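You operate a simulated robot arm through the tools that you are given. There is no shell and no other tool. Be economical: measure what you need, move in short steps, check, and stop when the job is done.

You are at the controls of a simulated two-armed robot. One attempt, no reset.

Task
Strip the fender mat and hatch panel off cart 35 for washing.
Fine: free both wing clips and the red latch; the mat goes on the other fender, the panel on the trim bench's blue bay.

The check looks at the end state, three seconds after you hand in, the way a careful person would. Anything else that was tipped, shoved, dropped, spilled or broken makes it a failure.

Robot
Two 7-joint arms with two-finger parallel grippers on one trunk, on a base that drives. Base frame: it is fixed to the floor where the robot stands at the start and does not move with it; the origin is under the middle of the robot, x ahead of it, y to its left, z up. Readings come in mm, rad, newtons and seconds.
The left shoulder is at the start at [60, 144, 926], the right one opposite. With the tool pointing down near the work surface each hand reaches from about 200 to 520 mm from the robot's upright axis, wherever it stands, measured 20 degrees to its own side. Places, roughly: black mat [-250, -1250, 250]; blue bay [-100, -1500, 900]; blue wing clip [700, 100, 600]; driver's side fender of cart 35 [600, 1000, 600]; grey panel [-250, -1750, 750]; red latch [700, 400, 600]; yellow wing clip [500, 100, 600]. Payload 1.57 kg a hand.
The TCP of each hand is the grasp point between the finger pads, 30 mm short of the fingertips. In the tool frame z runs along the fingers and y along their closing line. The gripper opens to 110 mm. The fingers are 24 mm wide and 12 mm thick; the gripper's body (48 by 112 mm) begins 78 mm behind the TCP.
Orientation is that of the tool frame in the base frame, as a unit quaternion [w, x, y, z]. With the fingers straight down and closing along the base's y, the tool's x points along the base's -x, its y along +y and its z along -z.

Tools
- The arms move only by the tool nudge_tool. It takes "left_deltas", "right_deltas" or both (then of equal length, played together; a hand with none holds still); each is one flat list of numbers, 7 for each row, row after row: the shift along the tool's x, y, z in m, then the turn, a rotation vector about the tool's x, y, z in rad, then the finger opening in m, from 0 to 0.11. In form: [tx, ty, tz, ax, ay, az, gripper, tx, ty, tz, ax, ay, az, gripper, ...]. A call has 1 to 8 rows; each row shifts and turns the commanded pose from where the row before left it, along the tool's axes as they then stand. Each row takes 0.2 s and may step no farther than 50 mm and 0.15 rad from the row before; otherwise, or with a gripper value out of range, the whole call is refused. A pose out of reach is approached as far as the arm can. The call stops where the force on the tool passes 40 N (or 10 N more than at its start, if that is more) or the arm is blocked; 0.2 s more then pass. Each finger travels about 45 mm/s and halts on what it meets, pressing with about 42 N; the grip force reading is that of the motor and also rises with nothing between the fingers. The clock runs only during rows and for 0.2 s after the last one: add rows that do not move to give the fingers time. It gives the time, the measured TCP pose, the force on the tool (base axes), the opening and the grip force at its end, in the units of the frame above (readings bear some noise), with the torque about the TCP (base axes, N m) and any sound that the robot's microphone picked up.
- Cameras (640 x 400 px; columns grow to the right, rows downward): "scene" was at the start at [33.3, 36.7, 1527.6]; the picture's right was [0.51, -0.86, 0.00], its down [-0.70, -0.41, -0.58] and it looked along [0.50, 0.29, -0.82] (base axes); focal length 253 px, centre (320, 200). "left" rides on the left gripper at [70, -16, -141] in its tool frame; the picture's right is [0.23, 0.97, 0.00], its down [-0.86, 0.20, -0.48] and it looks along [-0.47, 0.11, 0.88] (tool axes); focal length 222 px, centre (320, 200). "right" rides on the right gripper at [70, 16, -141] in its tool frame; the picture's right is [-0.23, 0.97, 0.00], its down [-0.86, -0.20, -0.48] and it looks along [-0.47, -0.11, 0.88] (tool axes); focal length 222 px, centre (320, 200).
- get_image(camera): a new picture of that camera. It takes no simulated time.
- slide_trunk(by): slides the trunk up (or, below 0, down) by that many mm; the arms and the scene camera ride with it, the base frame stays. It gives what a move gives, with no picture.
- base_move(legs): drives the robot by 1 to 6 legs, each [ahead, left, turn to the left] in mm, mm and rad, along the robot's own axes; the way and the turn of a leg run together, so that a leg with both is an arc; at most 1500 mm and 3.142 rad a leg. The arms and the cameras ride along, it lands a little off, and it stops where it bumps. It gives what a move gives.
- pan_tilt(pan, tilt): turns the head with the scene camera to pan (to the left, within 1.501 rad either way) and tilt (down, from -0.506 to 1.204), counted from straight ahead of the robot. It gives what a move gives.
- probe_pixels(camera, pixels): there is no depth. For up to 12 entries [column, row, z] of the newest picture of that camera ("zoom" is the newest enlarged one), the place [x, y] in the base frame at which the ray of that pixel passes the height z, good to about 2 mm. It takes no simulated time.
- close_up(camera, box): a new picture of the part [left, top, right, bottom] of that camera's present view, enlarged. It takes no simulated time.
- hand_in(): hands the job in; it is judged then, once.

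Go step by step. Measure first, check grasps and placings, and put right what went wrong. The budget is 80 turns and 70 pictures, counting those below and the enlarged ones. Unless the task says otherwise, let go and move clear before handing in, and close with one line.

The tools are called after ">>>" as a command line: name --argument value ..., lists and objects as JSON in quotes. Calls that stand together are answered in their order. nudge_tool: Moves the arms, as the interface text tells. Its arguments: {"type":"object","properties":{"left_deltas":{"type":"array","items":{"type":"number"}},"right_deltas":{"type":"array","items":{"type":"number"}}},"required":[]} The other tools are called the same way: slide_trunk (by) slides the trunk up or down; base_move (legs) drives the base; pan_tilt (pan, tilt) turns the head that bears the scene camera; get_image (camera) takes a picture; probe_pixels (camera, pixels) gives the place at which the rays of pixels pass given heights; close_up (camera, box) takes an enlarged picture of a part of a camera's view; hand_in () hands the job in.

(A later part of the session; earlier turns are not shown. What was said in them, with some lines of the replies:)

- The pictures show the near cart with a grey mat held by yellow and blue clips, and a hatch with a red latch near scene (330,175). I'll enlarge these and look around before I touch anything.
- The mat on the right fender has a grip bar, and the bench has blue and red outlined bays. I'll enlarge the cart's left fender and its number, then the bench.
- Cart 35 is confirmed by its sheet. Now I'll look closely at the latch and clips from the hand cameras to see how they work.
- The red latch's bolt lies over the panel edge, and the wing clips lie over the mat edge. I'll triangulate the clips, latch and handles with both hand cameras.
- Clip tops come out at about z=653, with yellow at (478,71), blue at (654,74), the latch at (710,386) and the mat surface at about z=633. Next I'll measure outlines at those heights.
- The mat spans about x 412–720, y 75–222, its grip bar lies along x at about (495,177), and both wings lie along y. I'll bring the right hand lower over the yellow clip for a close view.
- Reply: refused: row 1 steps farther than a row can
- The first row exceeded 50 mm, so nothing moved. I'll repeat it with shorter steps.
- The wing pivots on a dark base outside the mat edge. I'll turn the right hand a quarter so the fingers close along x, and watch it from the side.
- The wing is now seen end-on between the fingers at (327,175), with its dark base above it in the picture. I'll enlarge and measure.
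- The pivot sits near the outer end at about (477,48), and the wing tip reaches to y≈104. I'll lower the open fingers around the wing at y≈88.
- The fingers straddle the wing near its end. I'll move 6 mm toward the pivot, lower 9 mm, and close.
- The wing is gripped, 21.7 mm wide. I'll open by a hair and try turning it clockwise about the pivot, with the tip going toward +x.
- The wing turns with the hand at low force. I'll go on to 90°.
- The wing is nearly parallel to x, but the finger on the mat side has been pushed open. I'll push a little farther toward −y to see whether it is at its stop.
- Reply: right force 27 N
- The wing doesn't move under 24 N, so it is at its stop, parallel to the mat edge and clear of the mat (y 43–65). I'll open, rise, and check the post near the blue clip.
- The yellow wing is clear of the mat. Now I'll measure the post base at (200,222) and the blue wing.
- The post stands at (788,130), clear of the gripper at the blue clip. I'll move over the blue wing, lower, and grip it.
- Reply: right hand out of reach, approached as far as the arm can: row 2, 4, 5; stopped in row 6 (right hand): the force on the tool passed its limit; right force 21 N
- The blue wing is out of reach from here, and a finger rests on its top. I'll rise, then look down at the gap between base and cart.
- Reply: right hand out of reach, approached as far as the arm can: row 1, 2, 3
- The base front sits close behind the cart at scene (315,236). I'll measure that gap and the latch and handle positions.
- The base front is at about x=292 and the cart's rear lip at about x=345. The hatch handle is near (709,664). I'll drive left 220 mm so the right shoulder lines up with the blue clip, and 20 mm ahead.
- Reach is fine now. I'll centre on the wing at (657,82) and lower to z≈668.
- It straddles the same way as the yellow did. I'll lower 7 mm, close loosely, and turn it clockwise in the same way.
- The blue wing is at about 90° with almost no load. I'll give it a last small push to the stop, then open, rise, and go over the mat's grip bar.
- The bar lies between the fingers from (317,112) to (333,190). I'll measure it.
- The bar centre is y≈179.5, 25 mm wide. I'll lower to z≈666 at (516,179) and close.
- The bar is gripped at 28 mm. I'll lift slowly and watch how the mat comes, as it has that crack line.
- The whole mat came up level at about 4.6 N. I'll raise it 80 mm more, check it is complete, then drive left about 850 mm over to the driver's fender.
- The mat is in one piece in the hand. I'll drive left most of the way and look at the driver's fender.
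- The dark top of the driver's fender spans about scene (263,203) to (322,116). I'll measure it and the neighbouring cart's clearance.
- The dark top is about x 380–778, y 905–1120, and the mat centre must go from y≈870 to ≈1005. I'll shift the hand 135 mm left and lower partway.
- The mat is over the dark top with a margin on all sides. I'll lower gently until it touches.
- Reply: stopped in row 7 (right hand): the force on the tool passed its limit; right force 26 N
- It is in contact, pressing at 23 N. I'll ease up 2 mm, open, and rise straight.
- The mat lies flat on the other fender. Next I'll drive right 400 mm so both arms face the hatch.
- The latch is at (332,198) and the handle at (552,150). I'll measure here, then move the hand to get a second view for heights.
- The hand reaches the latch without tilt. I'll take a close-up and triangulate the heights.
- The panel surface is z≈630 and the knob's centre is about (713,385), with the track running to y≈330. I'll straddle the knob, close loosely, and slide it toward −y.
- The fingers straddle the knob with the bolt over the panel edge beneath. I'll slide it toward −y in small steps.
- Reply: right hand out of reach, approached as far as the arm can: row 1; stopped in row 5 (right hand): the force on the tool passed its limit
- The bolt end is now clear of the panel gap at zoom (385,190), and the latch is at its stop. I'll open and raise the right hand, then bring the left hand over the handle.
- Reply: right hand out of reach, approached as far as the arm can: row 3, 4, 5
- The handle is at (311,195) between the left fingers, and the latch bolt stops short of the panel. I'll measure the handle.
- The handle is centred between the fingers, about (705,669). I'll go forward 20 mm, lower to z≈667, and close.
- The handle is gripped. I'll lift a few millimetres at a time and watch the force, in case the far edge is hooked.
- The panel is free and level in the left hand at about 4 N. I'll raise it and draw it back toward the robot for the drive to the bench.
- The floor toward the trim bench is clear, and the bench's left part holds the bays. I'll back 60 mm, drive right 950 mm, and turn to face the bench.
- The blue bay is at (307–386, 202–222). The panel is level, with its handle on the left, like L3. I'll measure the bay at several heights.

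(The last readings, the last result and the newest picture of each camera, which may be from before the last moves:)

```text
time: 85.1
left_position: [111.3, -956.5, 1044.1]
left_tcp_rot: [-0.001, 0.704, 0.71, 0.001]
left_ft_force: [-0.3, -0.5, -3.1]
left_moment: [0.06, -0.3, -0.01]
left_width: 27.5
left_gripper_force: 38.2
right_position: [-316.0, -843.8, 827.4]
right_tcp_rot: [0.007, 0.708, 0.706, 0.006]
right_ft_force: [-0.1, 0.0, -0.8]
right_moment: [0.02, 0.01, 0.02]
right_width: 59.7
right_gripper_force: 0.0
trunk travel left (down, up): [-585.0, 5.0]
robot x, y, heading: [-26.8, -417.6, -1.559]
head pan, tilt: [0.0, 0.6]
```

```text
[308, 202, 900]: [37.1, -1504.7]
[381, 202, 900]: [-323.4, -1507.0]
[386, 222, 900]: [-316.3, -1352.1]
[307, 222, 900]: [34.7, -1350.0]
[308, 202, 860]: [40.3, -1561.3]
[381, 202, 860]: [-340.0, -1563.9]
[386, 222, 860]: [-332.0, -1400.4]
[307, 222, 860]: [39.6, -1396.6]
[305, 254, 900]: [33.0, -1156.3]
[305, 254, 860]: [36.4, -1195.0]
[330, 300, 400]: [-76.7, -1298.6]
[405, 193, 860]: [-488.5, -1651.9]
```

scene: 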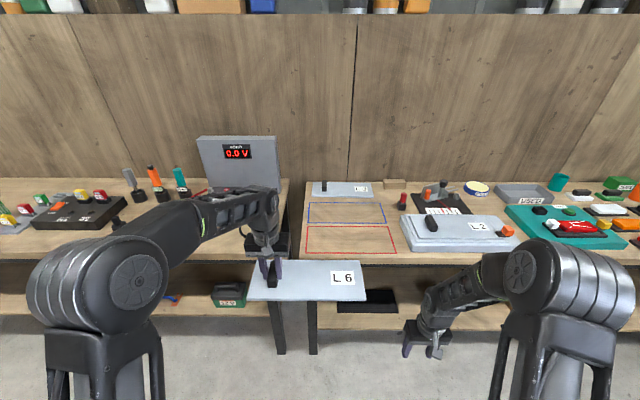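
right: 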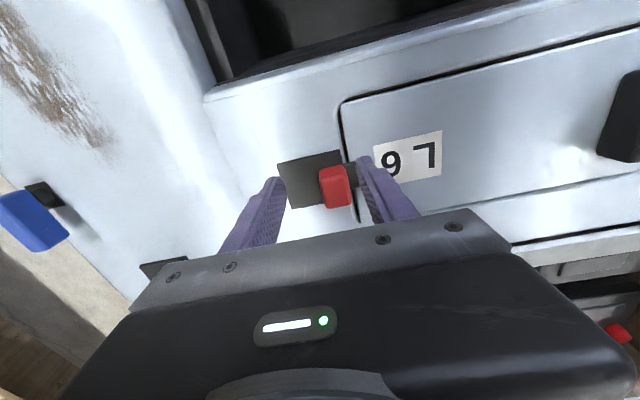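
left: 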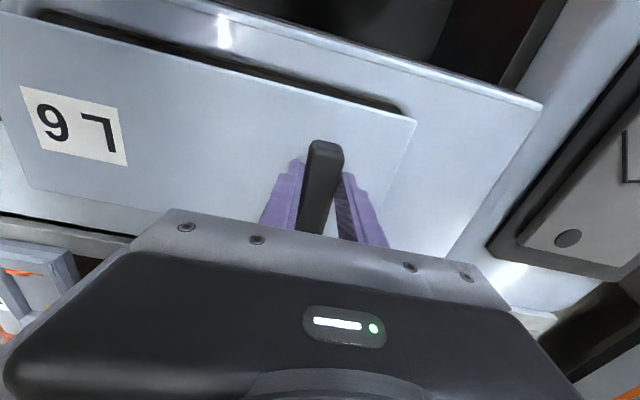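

I'll measure the held panel in the same picture to get its offset from the hand.

>>> probe_pixels --camera "scene" --pixels '[[256, 261, 1006], [362, 262, 1006], [368, 300, 1006], [248, 300, 1006], [272, 275, 1035], [313, 183, 900], [374, 185, 900], [374, 196, 900], [312, 195, 900]]'

>>> base_move --legs '[[0, -40, 0], [360, 0, 0]]'

>>> pan_tilt --pan 0.0 --tilt 0.9

>>> get_image --camera "scene"

```text
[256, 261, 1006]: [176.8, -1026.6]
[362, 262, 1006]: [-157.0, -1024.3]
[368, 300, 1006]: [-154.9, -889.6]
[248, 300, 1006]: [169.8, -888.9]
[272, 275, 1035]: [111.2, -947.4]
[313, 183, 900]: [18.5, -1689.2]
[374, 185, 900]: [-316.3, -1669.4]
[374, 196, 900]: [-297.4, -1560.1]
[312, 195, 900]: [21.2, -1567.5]
```

```text
time: 87.7
left_position: [73.7, -1280.7, 1042.5]
left_tcp_rot: [-0.001, 0.704, 0.71, 0.002]
left_ft_force: [-0.3, 1.3, -3.4]
left_moment: [0.03, -0.29, -0.05]
left_width: 27.6
left_gripper_force: 38.1
right_position: [-353.8, -1164.6, 826.9]
right_tcp_rot: [0.001, 0.707, 0.707, 0.013]
right_ft_force: [0.7, 0.1, -0.8]
right_moment: [-0.07, 0.0, -0.02]
right_width: 60.2
right_gripper_force: 0.2
trunk travel left (down, up): [-585.0, 5.0]
robot x, y, heading: [-69.9, -742.3, -1.567]
head pan, tilt: [0.0, 0.6]
stopped in leg 2: the force on the tool passed its limit (the readings are from after the stop); the commanded pose is now the measured one
```

```text
time: 88.5
left_position: [73.4, -1283.3, 1043.4]
left_tcp_rot: [-0.001, 0.704, 0.71, 0.001]
left_ft_force: [-0.2, 0.0, -3.9]
left_moment: [0.06, -0.28, 0.0]
left_width: 27.7
left_gripper_force: 38.2
right_position: [-355.0, -1165.3, 826.1]
right_tcp_rot: [0.001, 0.707, 0.707, 0.012]
right_ft_force: [-0.7, 1.4, -0.3]
right_moment: [-0.04, 0.03, 0.05]
right_width: 59.5
right_gripper_force: 0.0
trunk travel left (down, up): [-585.0, 5.0]
robot x, y, heading: [-66.3, -745.0, -1.56]
head pan, tilt: [0.0, 0.901]
```

```text
10 pictures are left
```

scene: 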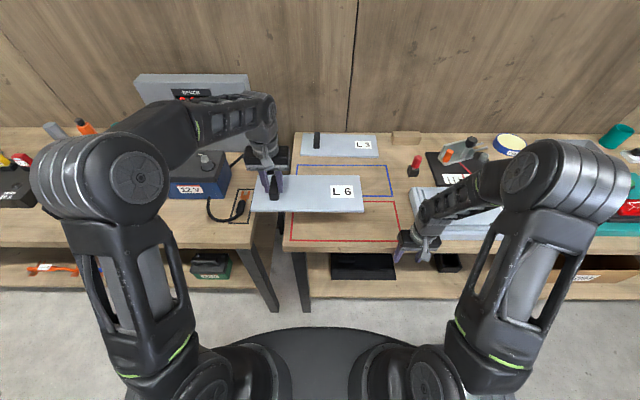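

The low right hand met the bench's front edge and the drive stopped there. I'll back off, tuck that hand in, and use this picture to triangulate the bench height.

>>> probe_pixels --camera "scene" --pixels '[[388, 165, 900], [395, 197, 900], [388, 165, 860], [395, 197, 860], [285, 250, 900], [285, 250, 860], [302, 154, 900], [377, 156, 900]]'

>>> close_up --camera "scene" --box '[230, 110, 470, 280]'

>>> base_move --legs '[[-80, 0, 0]]'

>>> nudge_tool --right_deltas '[0.045, 0, 0, 0, 0, 0, 0.06, 0.045, 0, 0, 0, 0, 0, 0.06, 0.045, 0, 0, 0, 0, 0, 0.06, 0.045, 0, 0, 0, 0, 0, 0.06, 0, 0, 0, 0, 0, 0, 0.06]'

```text
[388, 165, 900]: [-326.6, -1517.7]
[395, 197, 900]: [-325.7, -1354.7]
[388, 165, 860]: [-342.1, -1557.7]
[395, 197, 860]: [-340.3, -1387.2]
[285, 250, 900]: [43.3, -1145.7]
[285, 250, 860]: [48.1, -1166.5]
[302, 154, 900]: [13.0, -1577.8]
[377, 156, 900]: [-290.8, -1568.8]
```

```text
2.35 times, centred on (350, 195) of scene
```

zoom: 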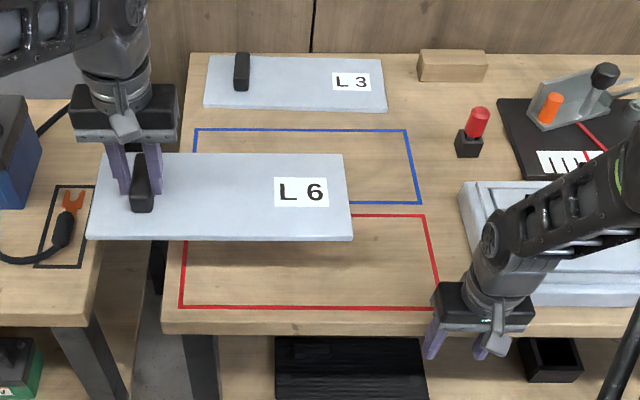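

```text
time: 89.5
left_position: [72.5, -1204.6, 1043.6]
left_tcp_rot: [0.0, 0.703, 0.711, 0.0]
left_ft_force: [-1.0, -0.3, -1.9]
left_moment: [0.03, -0.28, -0.01]
left_width: 27.9
left_gripper_force: 38.2
right_position: [-354.6, -1088.3, 827.4]
right_tcp_rot: [0.001, 0.707, 0.707, 0.012]
right_ft_force: [-0.4, 0.6, 0.4]
right_moment: [-0.02, -0.03, 0.01]
right_width: 59.9
right_gripper_force: 0.1
trunk travel left (down, up): [-585.0, 5.0]
robot x, y, heading: [-69.6, -668.7, -1.557]
head pan, tilt: [0.0, 0.901]
```

```text
time: 90.8
left_position: [74.7, -1204.7, 1044.5]
left_tcp_rot: [-0.001, 0.703, 0.711, 0.0]
left_ft_force: [0.5, 0.3, -2.8]
left_moment: [0.08, -0.3, 0.01]
left_width: 27.4
left_gripper_force: 38.4
right_position: [-368.7, -943.5, 818.1]
right_tcp_rot: [0.001, 0.705, 0.709, 0.015]
right_ft_force: [0.0, 0.5, -0.1]
right_moment: [-0.02, -0.01, 0.0]
right_width: 60.0
right_gripper_force: 0.1
right hand out of reach, approached as far as the arm can: row 4
trunk travel left (down, up): [-585.0, 5.0]
robot x, y, heading: [-68.1, -665.3, -1.555]
head pan, tilt: [0.0, 0.901]
```

Two views give a bench top of z≈890 and a bay centre of about (-146,-1444). The panel centre sits 102 mm to −x of the hand. I'll drive right 110 mm and ahead 150 mm with the right hand tucked.

>>> base_move --legs '[[0, -112, 0], [150, 0, 0]]'

```text
time: 92.9
left_position: [-33.8, -1360.5, 1041.9]
left_tcp_rot: [-0.001, 0.702, 0.712, 0.002]
left_ft_force: [-0.3, -0.7, -3.3]
left_moment: [0.09, -0.29, -0.02]
left_width: 27.8
left_gripper_force: 37.6
right_position: [-479.0, -1099.6, 817.8]
right_tcp_rot: [0.0, 0.705, 0.709, 0.015]
right_ft_force: [-0.6, -0.6, -0.5]
right_moment: [0.02, -0.02, 0.01]
right_width: 60.1
right_gripper_force: 0.0
trunk travel left (down, up): [-585.0, 5.0]
robot x, y, heading: [-179.4, -823.4, -1.558]
head pan, tilt: [0.0, 0.901]
```

I need 84 mm more forward and 10 mm to the right. I'll extend the arm, correct the small yaw, lower partway, and look.

>>> nudge_tool --left_deltas '[-0.03, -0.004, 0, 0, 0, 0.014, 0.01, -0.03, -0.003, 0, 0, 0, 0, 0.01, -0.024, -0.003, 0, 0, 0, 0, 0.01, 0, 0, 0.03, 0, 0, 0, 0.01, 0, 0, 0.03, 0, 0, 0, 0.01, 0, 0, 0, 0, 0, 0, 0.01]'

>>> close_up --camera "scene" --box '[220, 110, 460, 280]'

```text
time: 94.3
left_position: [-46.4, -1445.1, 984.6]
left_tcp_rot: [-0.001, 0.707, 0.707, 0.001]
left_ft_force: [0.1, 0.1, -3.4]
left_moment: [0.02, -0.26, -0.02]
left_width: 27.6
left_gripper_force: 37.6
right_position: [-479.2, -1099.2, 816.3]
right_tcp_rot: [0.0, 0.705, 0.709, 0.013]
right_ft_force: [0.2, -0.6, 0.0]
right_moment: [-0.03, 0.0, 0.01]
right_width: 59.7
right_gripper_force: 0.0
trunk travel left (down, up): [-585.0, 5.0]
robot x, y, heading: [-179.8, -820.2, -1.552]
head pan, tilt: [0.0, 0.901]
```

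```text
2.35 times, centred on (340, 195) of scene
```

zoom: 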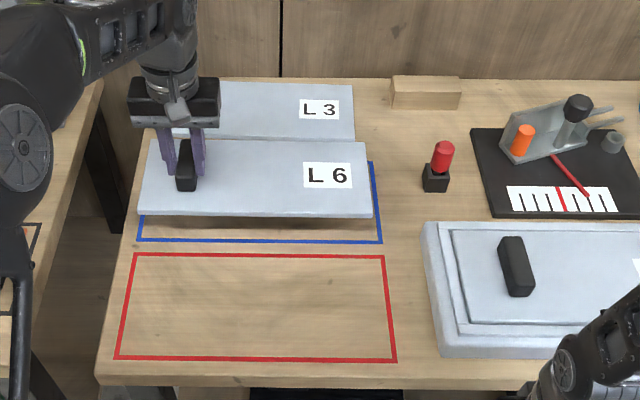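

The panel hovers over the bay. I'll check its alignment by probing both outlines.

>>> probe_pixels --camera "zoom" --pixels '[[138, 240, 890], [381, 242, 890], [373, 162, 890], [138, 210, 948], [372, 212, 948], [155, 141, 948], [364, 143, 948], [186, 83, 905], [353, 139, 900]]'

```text
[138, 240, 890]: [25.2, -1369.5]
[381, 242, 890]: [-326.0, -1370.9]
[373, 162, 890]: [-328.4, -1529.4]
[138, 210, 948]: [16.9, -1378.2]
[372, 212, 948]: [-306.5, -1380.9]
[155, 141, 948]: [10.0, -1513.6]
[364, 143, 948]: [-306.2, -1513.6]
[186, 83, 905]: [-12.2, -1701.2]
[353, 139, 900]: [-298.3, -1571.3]
```

The bay centre is (-151,-1449) and the panel is at (-146,-1446), so I'll shift 4 mm each way. Then I'll lower gently to contact.

>>> nudge_tool --left_deltas '[-0.004, -0.004, 0.01, 0, 0, 0, 0.01, 0, 0, 0.015, 0, 0, 0, 0.01, 0, 0, 0.008, 0, 0, 0, 0.01, 0, 0, 0.005, 0, 0, 0, 0.01, 0, 0, 0.004, 0, 0, 0, 0.01, 0, 0, 0.003, 0, 0, 0, 0.01, 0, 0, 0, 0, 0, 0, 0.01]'

```text
time: 95.9
left_position: [-48.8, -1447.8, 937.1]
left_tcp_rot: [-0.001, 0.707, 0.707, 0.001]
left_ft_force: [-0.3, 0.2, -2.8]
left_moment: [0.04, -0.3, -0.02]
left_width: 27.4
left_gripper_force: 38.6
right_position: [-478.4, -1099.7, 818.0]
right_tcp_rot: [0.001, 0.706, 0.708, 0.015]
right_ft_force: [0.0, 0.7, 0.6]
right_moment: [0.01, 0.01, 0.01]
right_width: 60.0
right_gripper_force: 0.0
trunk travel left (down, up): [-585.0, 5.0]
robot x, y, heading: [-175.6, -824.1, -1.557]
head pan, tilt: [0.0, 0.901]
```

No contact yet at z=937. I'll go on in small steps.

>>> nudge_tool --left_deltas '[0, 0, 0.003, 0, 0, 0, 0.01, 0, 0, 0.003, 0, 0, 0, 0.01, 0, 0, 0.003, 0, 0, 0, 0.01, 0, 0, 0.002, 0, 0, 0, 0.01, 0, 0, 0, 0, 0, 0, 0.01]'

```text
time: 97.1
left_position: [-49.0, -1447.3, 927.4]
left_tcp_rot: [-0.001, 0.707, 0.707, 0.001]
left_ft_force: [0.0, 0.4, -3.4]
left_moment: [0.04, -0.31, -0.03]
left_width: 27.4
left_gripper_force: 37.6
right_position: [-479.3, -1099.3, 818.3]
right_tcp_rot: [0.001, 0.705, 0.709, 0.015]
right_ft_force: [0.3, -0.8, -0.1]
right_moment: [0.01, 0.0, 0.03]
right_width: 60.3
right_gripper_force: 0.0
trunk travel left (down, up): [-585.0, 5.0]
robot x, y, heading: [-179.3, -824.4, -1.559]
head pan, tilt: [0.0, 0.901]
```

Still no contact at 927. I'll look again before going lower.

>>> close_up --camera "scene" --box '[250, 130, 410, 230]'

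>>> probe_pixels --camera "zoom" --pixels '[[320, 200, 890]]'

```text
4.00 times, centred on (330, 180) of scene
```

zoom: 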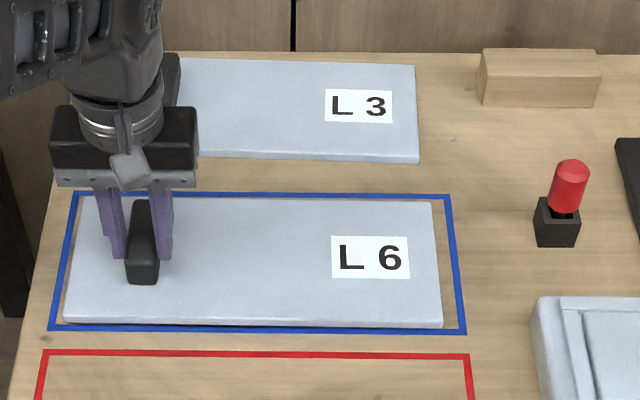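

```text
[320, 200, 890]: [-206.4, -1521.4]
```

It is just above the bench. The front margin is small, so I'll shift 5 mm back and 3 mm right, then finish lowering.

>>> nudge_tool --left_deltas '[-0.005, -0.003, 0, 0, 0, 0, 0.01, 0, 0, 0.002, 0, 0, 0, 0.01, 0, 0, 0.002, 0, 0, 0, 0.01, 0, 0, 0.002, 0, 0, 0, 0.01, 0, 0, 0, 0, 0, 0, 0.01]'

```text
time: 98.3
left_position: [-51.5, -1451.5, 921.1]
left_tcp_rot: [-0.001, 0.707, 0.707, 0.001]
left_ft_force: [0.5, 0.3, -2.7]
left_moment: [-0.02, -0.06, 0.01]
left_width: 27.4
left_gripper_force: 37.9
right_position: [-478.0, -1098.8, 816.8]
right_tcp_rot: [0.001, 0.705, 0.709, 0.015]
right_ft_force: [0.6, -0.2, 0.5]
right_moment: [0.03, -0.02, 0.0]
right_width: 59.9
right_gripper_force: 0.0
trunk travel left (down, up): [-585.0, 5.0]
robot x, y, heading: [-174.3, -820.3, -1.556]
head pan, tilt: [0.0, 0.901]
```

The torque dropped from -0.3 to -0.06, so the panel's far end is touching. I'll go a little lower and check it.

>>> nudge_tool --left_deltas '[0, 0, 0.0015, 0, 0, 0, 0.01, 0, 0, 0.0015, 0, 0, 0, 0.01, 0, 0, 0, 0, 0, 0, 0.01]'

>>> close_up --camera "scene" --box '[250, 130, 410, 230]'

```text
time: 99.1
left_position: [-52.7, -1452.3, 918.3]
left_tcp_rot: [0.0, 0.707, 0.707, -0.001]
left_ft_force: [-0.6, 0.8, 2.7]
left_moment: [-0.41, 0.07, -0.06]
left_width: 27.9
left_gripper_force: 37.9
right_position: [-478.9, -1098.4, 818.6]
right_tcp_rot: [0.001, 0.706, 0.708, 0.015]
right_ft_force: [0.1, 0.4, -0.5]
right_moment: [-0.01, 0.02, 0.04]
right_width: 60.4
right_gripper_force: 0.1
trunk travel left (down, up): [-585.0, 5.0]
robot x, y, heading: [-178.5, -821.7, -1.557]
head pan, tilt: [0.0, 0.901]
```

```text
4.00 times, centred on (330, 180) of scene
```

zoom: 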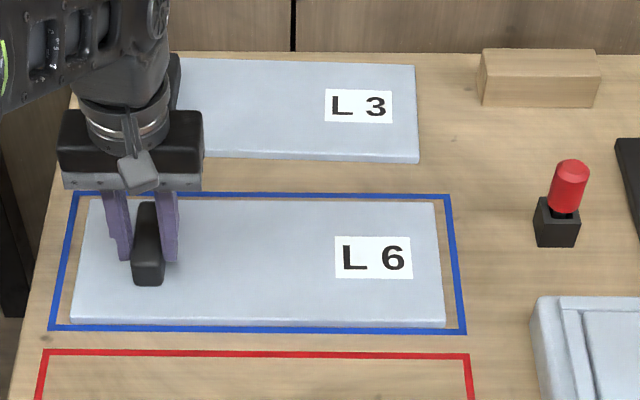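

The panel is down inside the frame, tight at the front line. I'll lift slightly, shift 3 mm back, set it down, and release.

>>> nudge_tool --left_deltas '[0, 0, -0.004, 0, 0, 0, 0.01, -0.003, 0.0015, 0, 0, 0, 0, 0.01, 0, 0, 0.003, 0, 0, 0, 0.01, 0, 0, 0.0015, 0, 0, 0, 0.01, 0, 0, 0, 0, 0, 0, 0.03, 0, 0, 0, 0, 0, 0, 0.055, 0, 0, 0, 0, 0, 0, 0.06, 0, 0, 0, 0, 0, 0, 0.06]'

>>> nudge_tool --left_deltas '[0, 0, -0.03, 0, 0, 0, 0.06, 0, 0, -0.04, 0, 0, 0, 0.06, 0, 0, -0.04, 0, 0, 0, 0.06, 0.04, 0, 0, 0, 0, 0, 0.06, 0.045, 0, 0, 0, 0, 0, 0.06, 0.045, 0, 0, 0, 0, 0, 0.06]'

>>> base_move --legs '[[-250, 0, 0]]'

>>> close_up --camera "scene" --box '[200, 50, 480, 225]'

```text
time: 100.9
left_position: [-49.6, -1455.5, 917.2]
left_tcp_rot: [-0.001, 0.707, 0.707, 0.001]
left_ft_force: [0.7, 0.1, -0.1]
left_moment: [0.06, 0.0, 0.02]
left_width: 60.1
left_gripper_force: 0.0
right_position: [-477.6, -1098.6, 817.7]
right_tcp_rot: [0.0, 0.705, 0.709, 0.014]
right_ft_force: [0.4, -0.4, 0.7]
right_moment: [0.01, -0.02, -0.02]
right_width: 60.0
right_gripper_force: 0.0
trunk travel left (down, up): [-585.0, 5.0]
robot x, y, heading: [-177.4, -822.2, -1.555]
head pan, tilt: [0.0, 0.901]
```

```text
time: 102.3
left_position: [-50.9, -1326.7, 1029.9]
left_tcp_rot: [-0.001, 0.707, 0.707, 0.0]
left_ft_force: [-0.7, 0.4, 0.4]
left_moment: [-0.04, -0.01, 0.03]
left_width: 60.0
left_gripper_force: 0.1
right_position: [-478.3, -1097.8, 817.6]
right_tcp_rot: [0.0, 0.705, 0.709, 0.014]
right_ft_force: [-0.8, 0.6, -0.6]
right_moment: [-0.03, 0.03, 0.0]
right_width: 59.9
right_gripper_force: 0.0
trunk travel left (down, up): [-585.0, 5.0]
robot x, y, heading: [-179.5, -822.8, -1.557]
head pan, tilt: [0.0, 0.901]
```

```text
time: 104.1
left_position: [-55.7, -1081.2, 1030.2]
left_tcp_rot: [0.0, 0.709, 0.705, 0.0]
left_ft_force: [-0.1, 0.3, -0.2]
left_moment: [-0.03, 0.03, 0.02]
left_width: 59.8
left_gripper_force: 0.1
right_position: [-483.2, -851.5, 818.3]
right_tcp_rot: [0.001, 0.707, 0.707, 0.013]
right_ft_force: [-0.1, 0.6, -0.6]
right_moment: [-0.02, -0.03, 0.0]
right_width: 59.8
right_gripper_force: 0.1
trunk travel left (down, up): [-585.0, 5.0]
robot x, y, heading: [-179.5, -573.8, -1.563]
head pan, tilt: [0.0, 0.901]
```

```text
2.29 times, centred on (340, 138) of scene
```

zoom: 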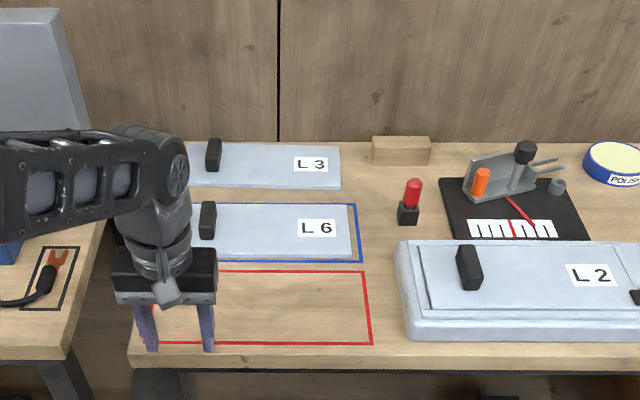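

The panel sits inside the blue bay, clear of the lines. I'll take one last look at the cart.

>>> pan_tilt --pan 1.5 --tilt 0.5

>>> get_image --camera "scene"

```text
time: 105.7
left_position: [-56.1, -1082.5, 1029.8]
left_tcp_rot: [0.0, 0.709, 0.706, 0.0]
left_ft_force: [0.4, 0.3, -0.6]
left_moment: [0.0, 0.01, 0.01]
left_width: 60.1
left_gripper_force: 0.1
right_position: [-482.3, -850.6, 817.4]
right_tcp_rot: [0.0, 0.707, 0.707, 0.014]
right_ft_force: [-0.4, 0.9, -0.3]
right_moment: [0.01, 0.0, 0.02]
right_width: 59.7
right_gripper_force: 0.1
trunk travel left (down, up): [-585.0, 5.0]
robot x, y, heading: [-180.4, -574.3, -1.558]
head pan, tilt: [1.499, 0.499]
```

```text
4 pictures are left
```

scene: 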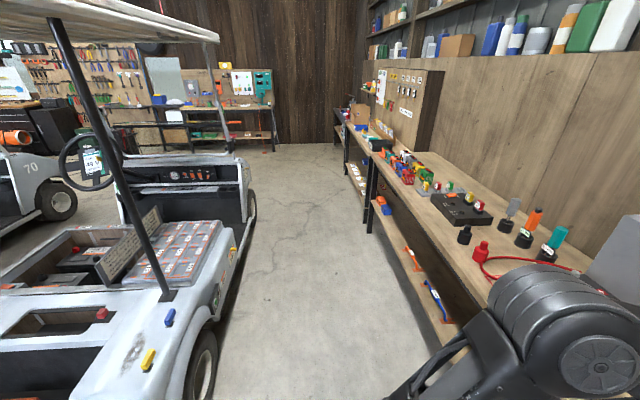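

The cart shows both clips turned aside, the red latch slid back and the hatch open. The mat was last seen flat on the other fender and the panel is in the blue bay, so I'm handing in.

>>> hand_in

```text
The job is handed in.
```

I freed both wing clips and the red latch on cart 35, laid the mat on the driver's side fender, and set the hatch panel (L6) in the trim bench's blue bay; on the way the right hand bumped the bench's front edge, and nothing looked moved in the pictures afterwards.
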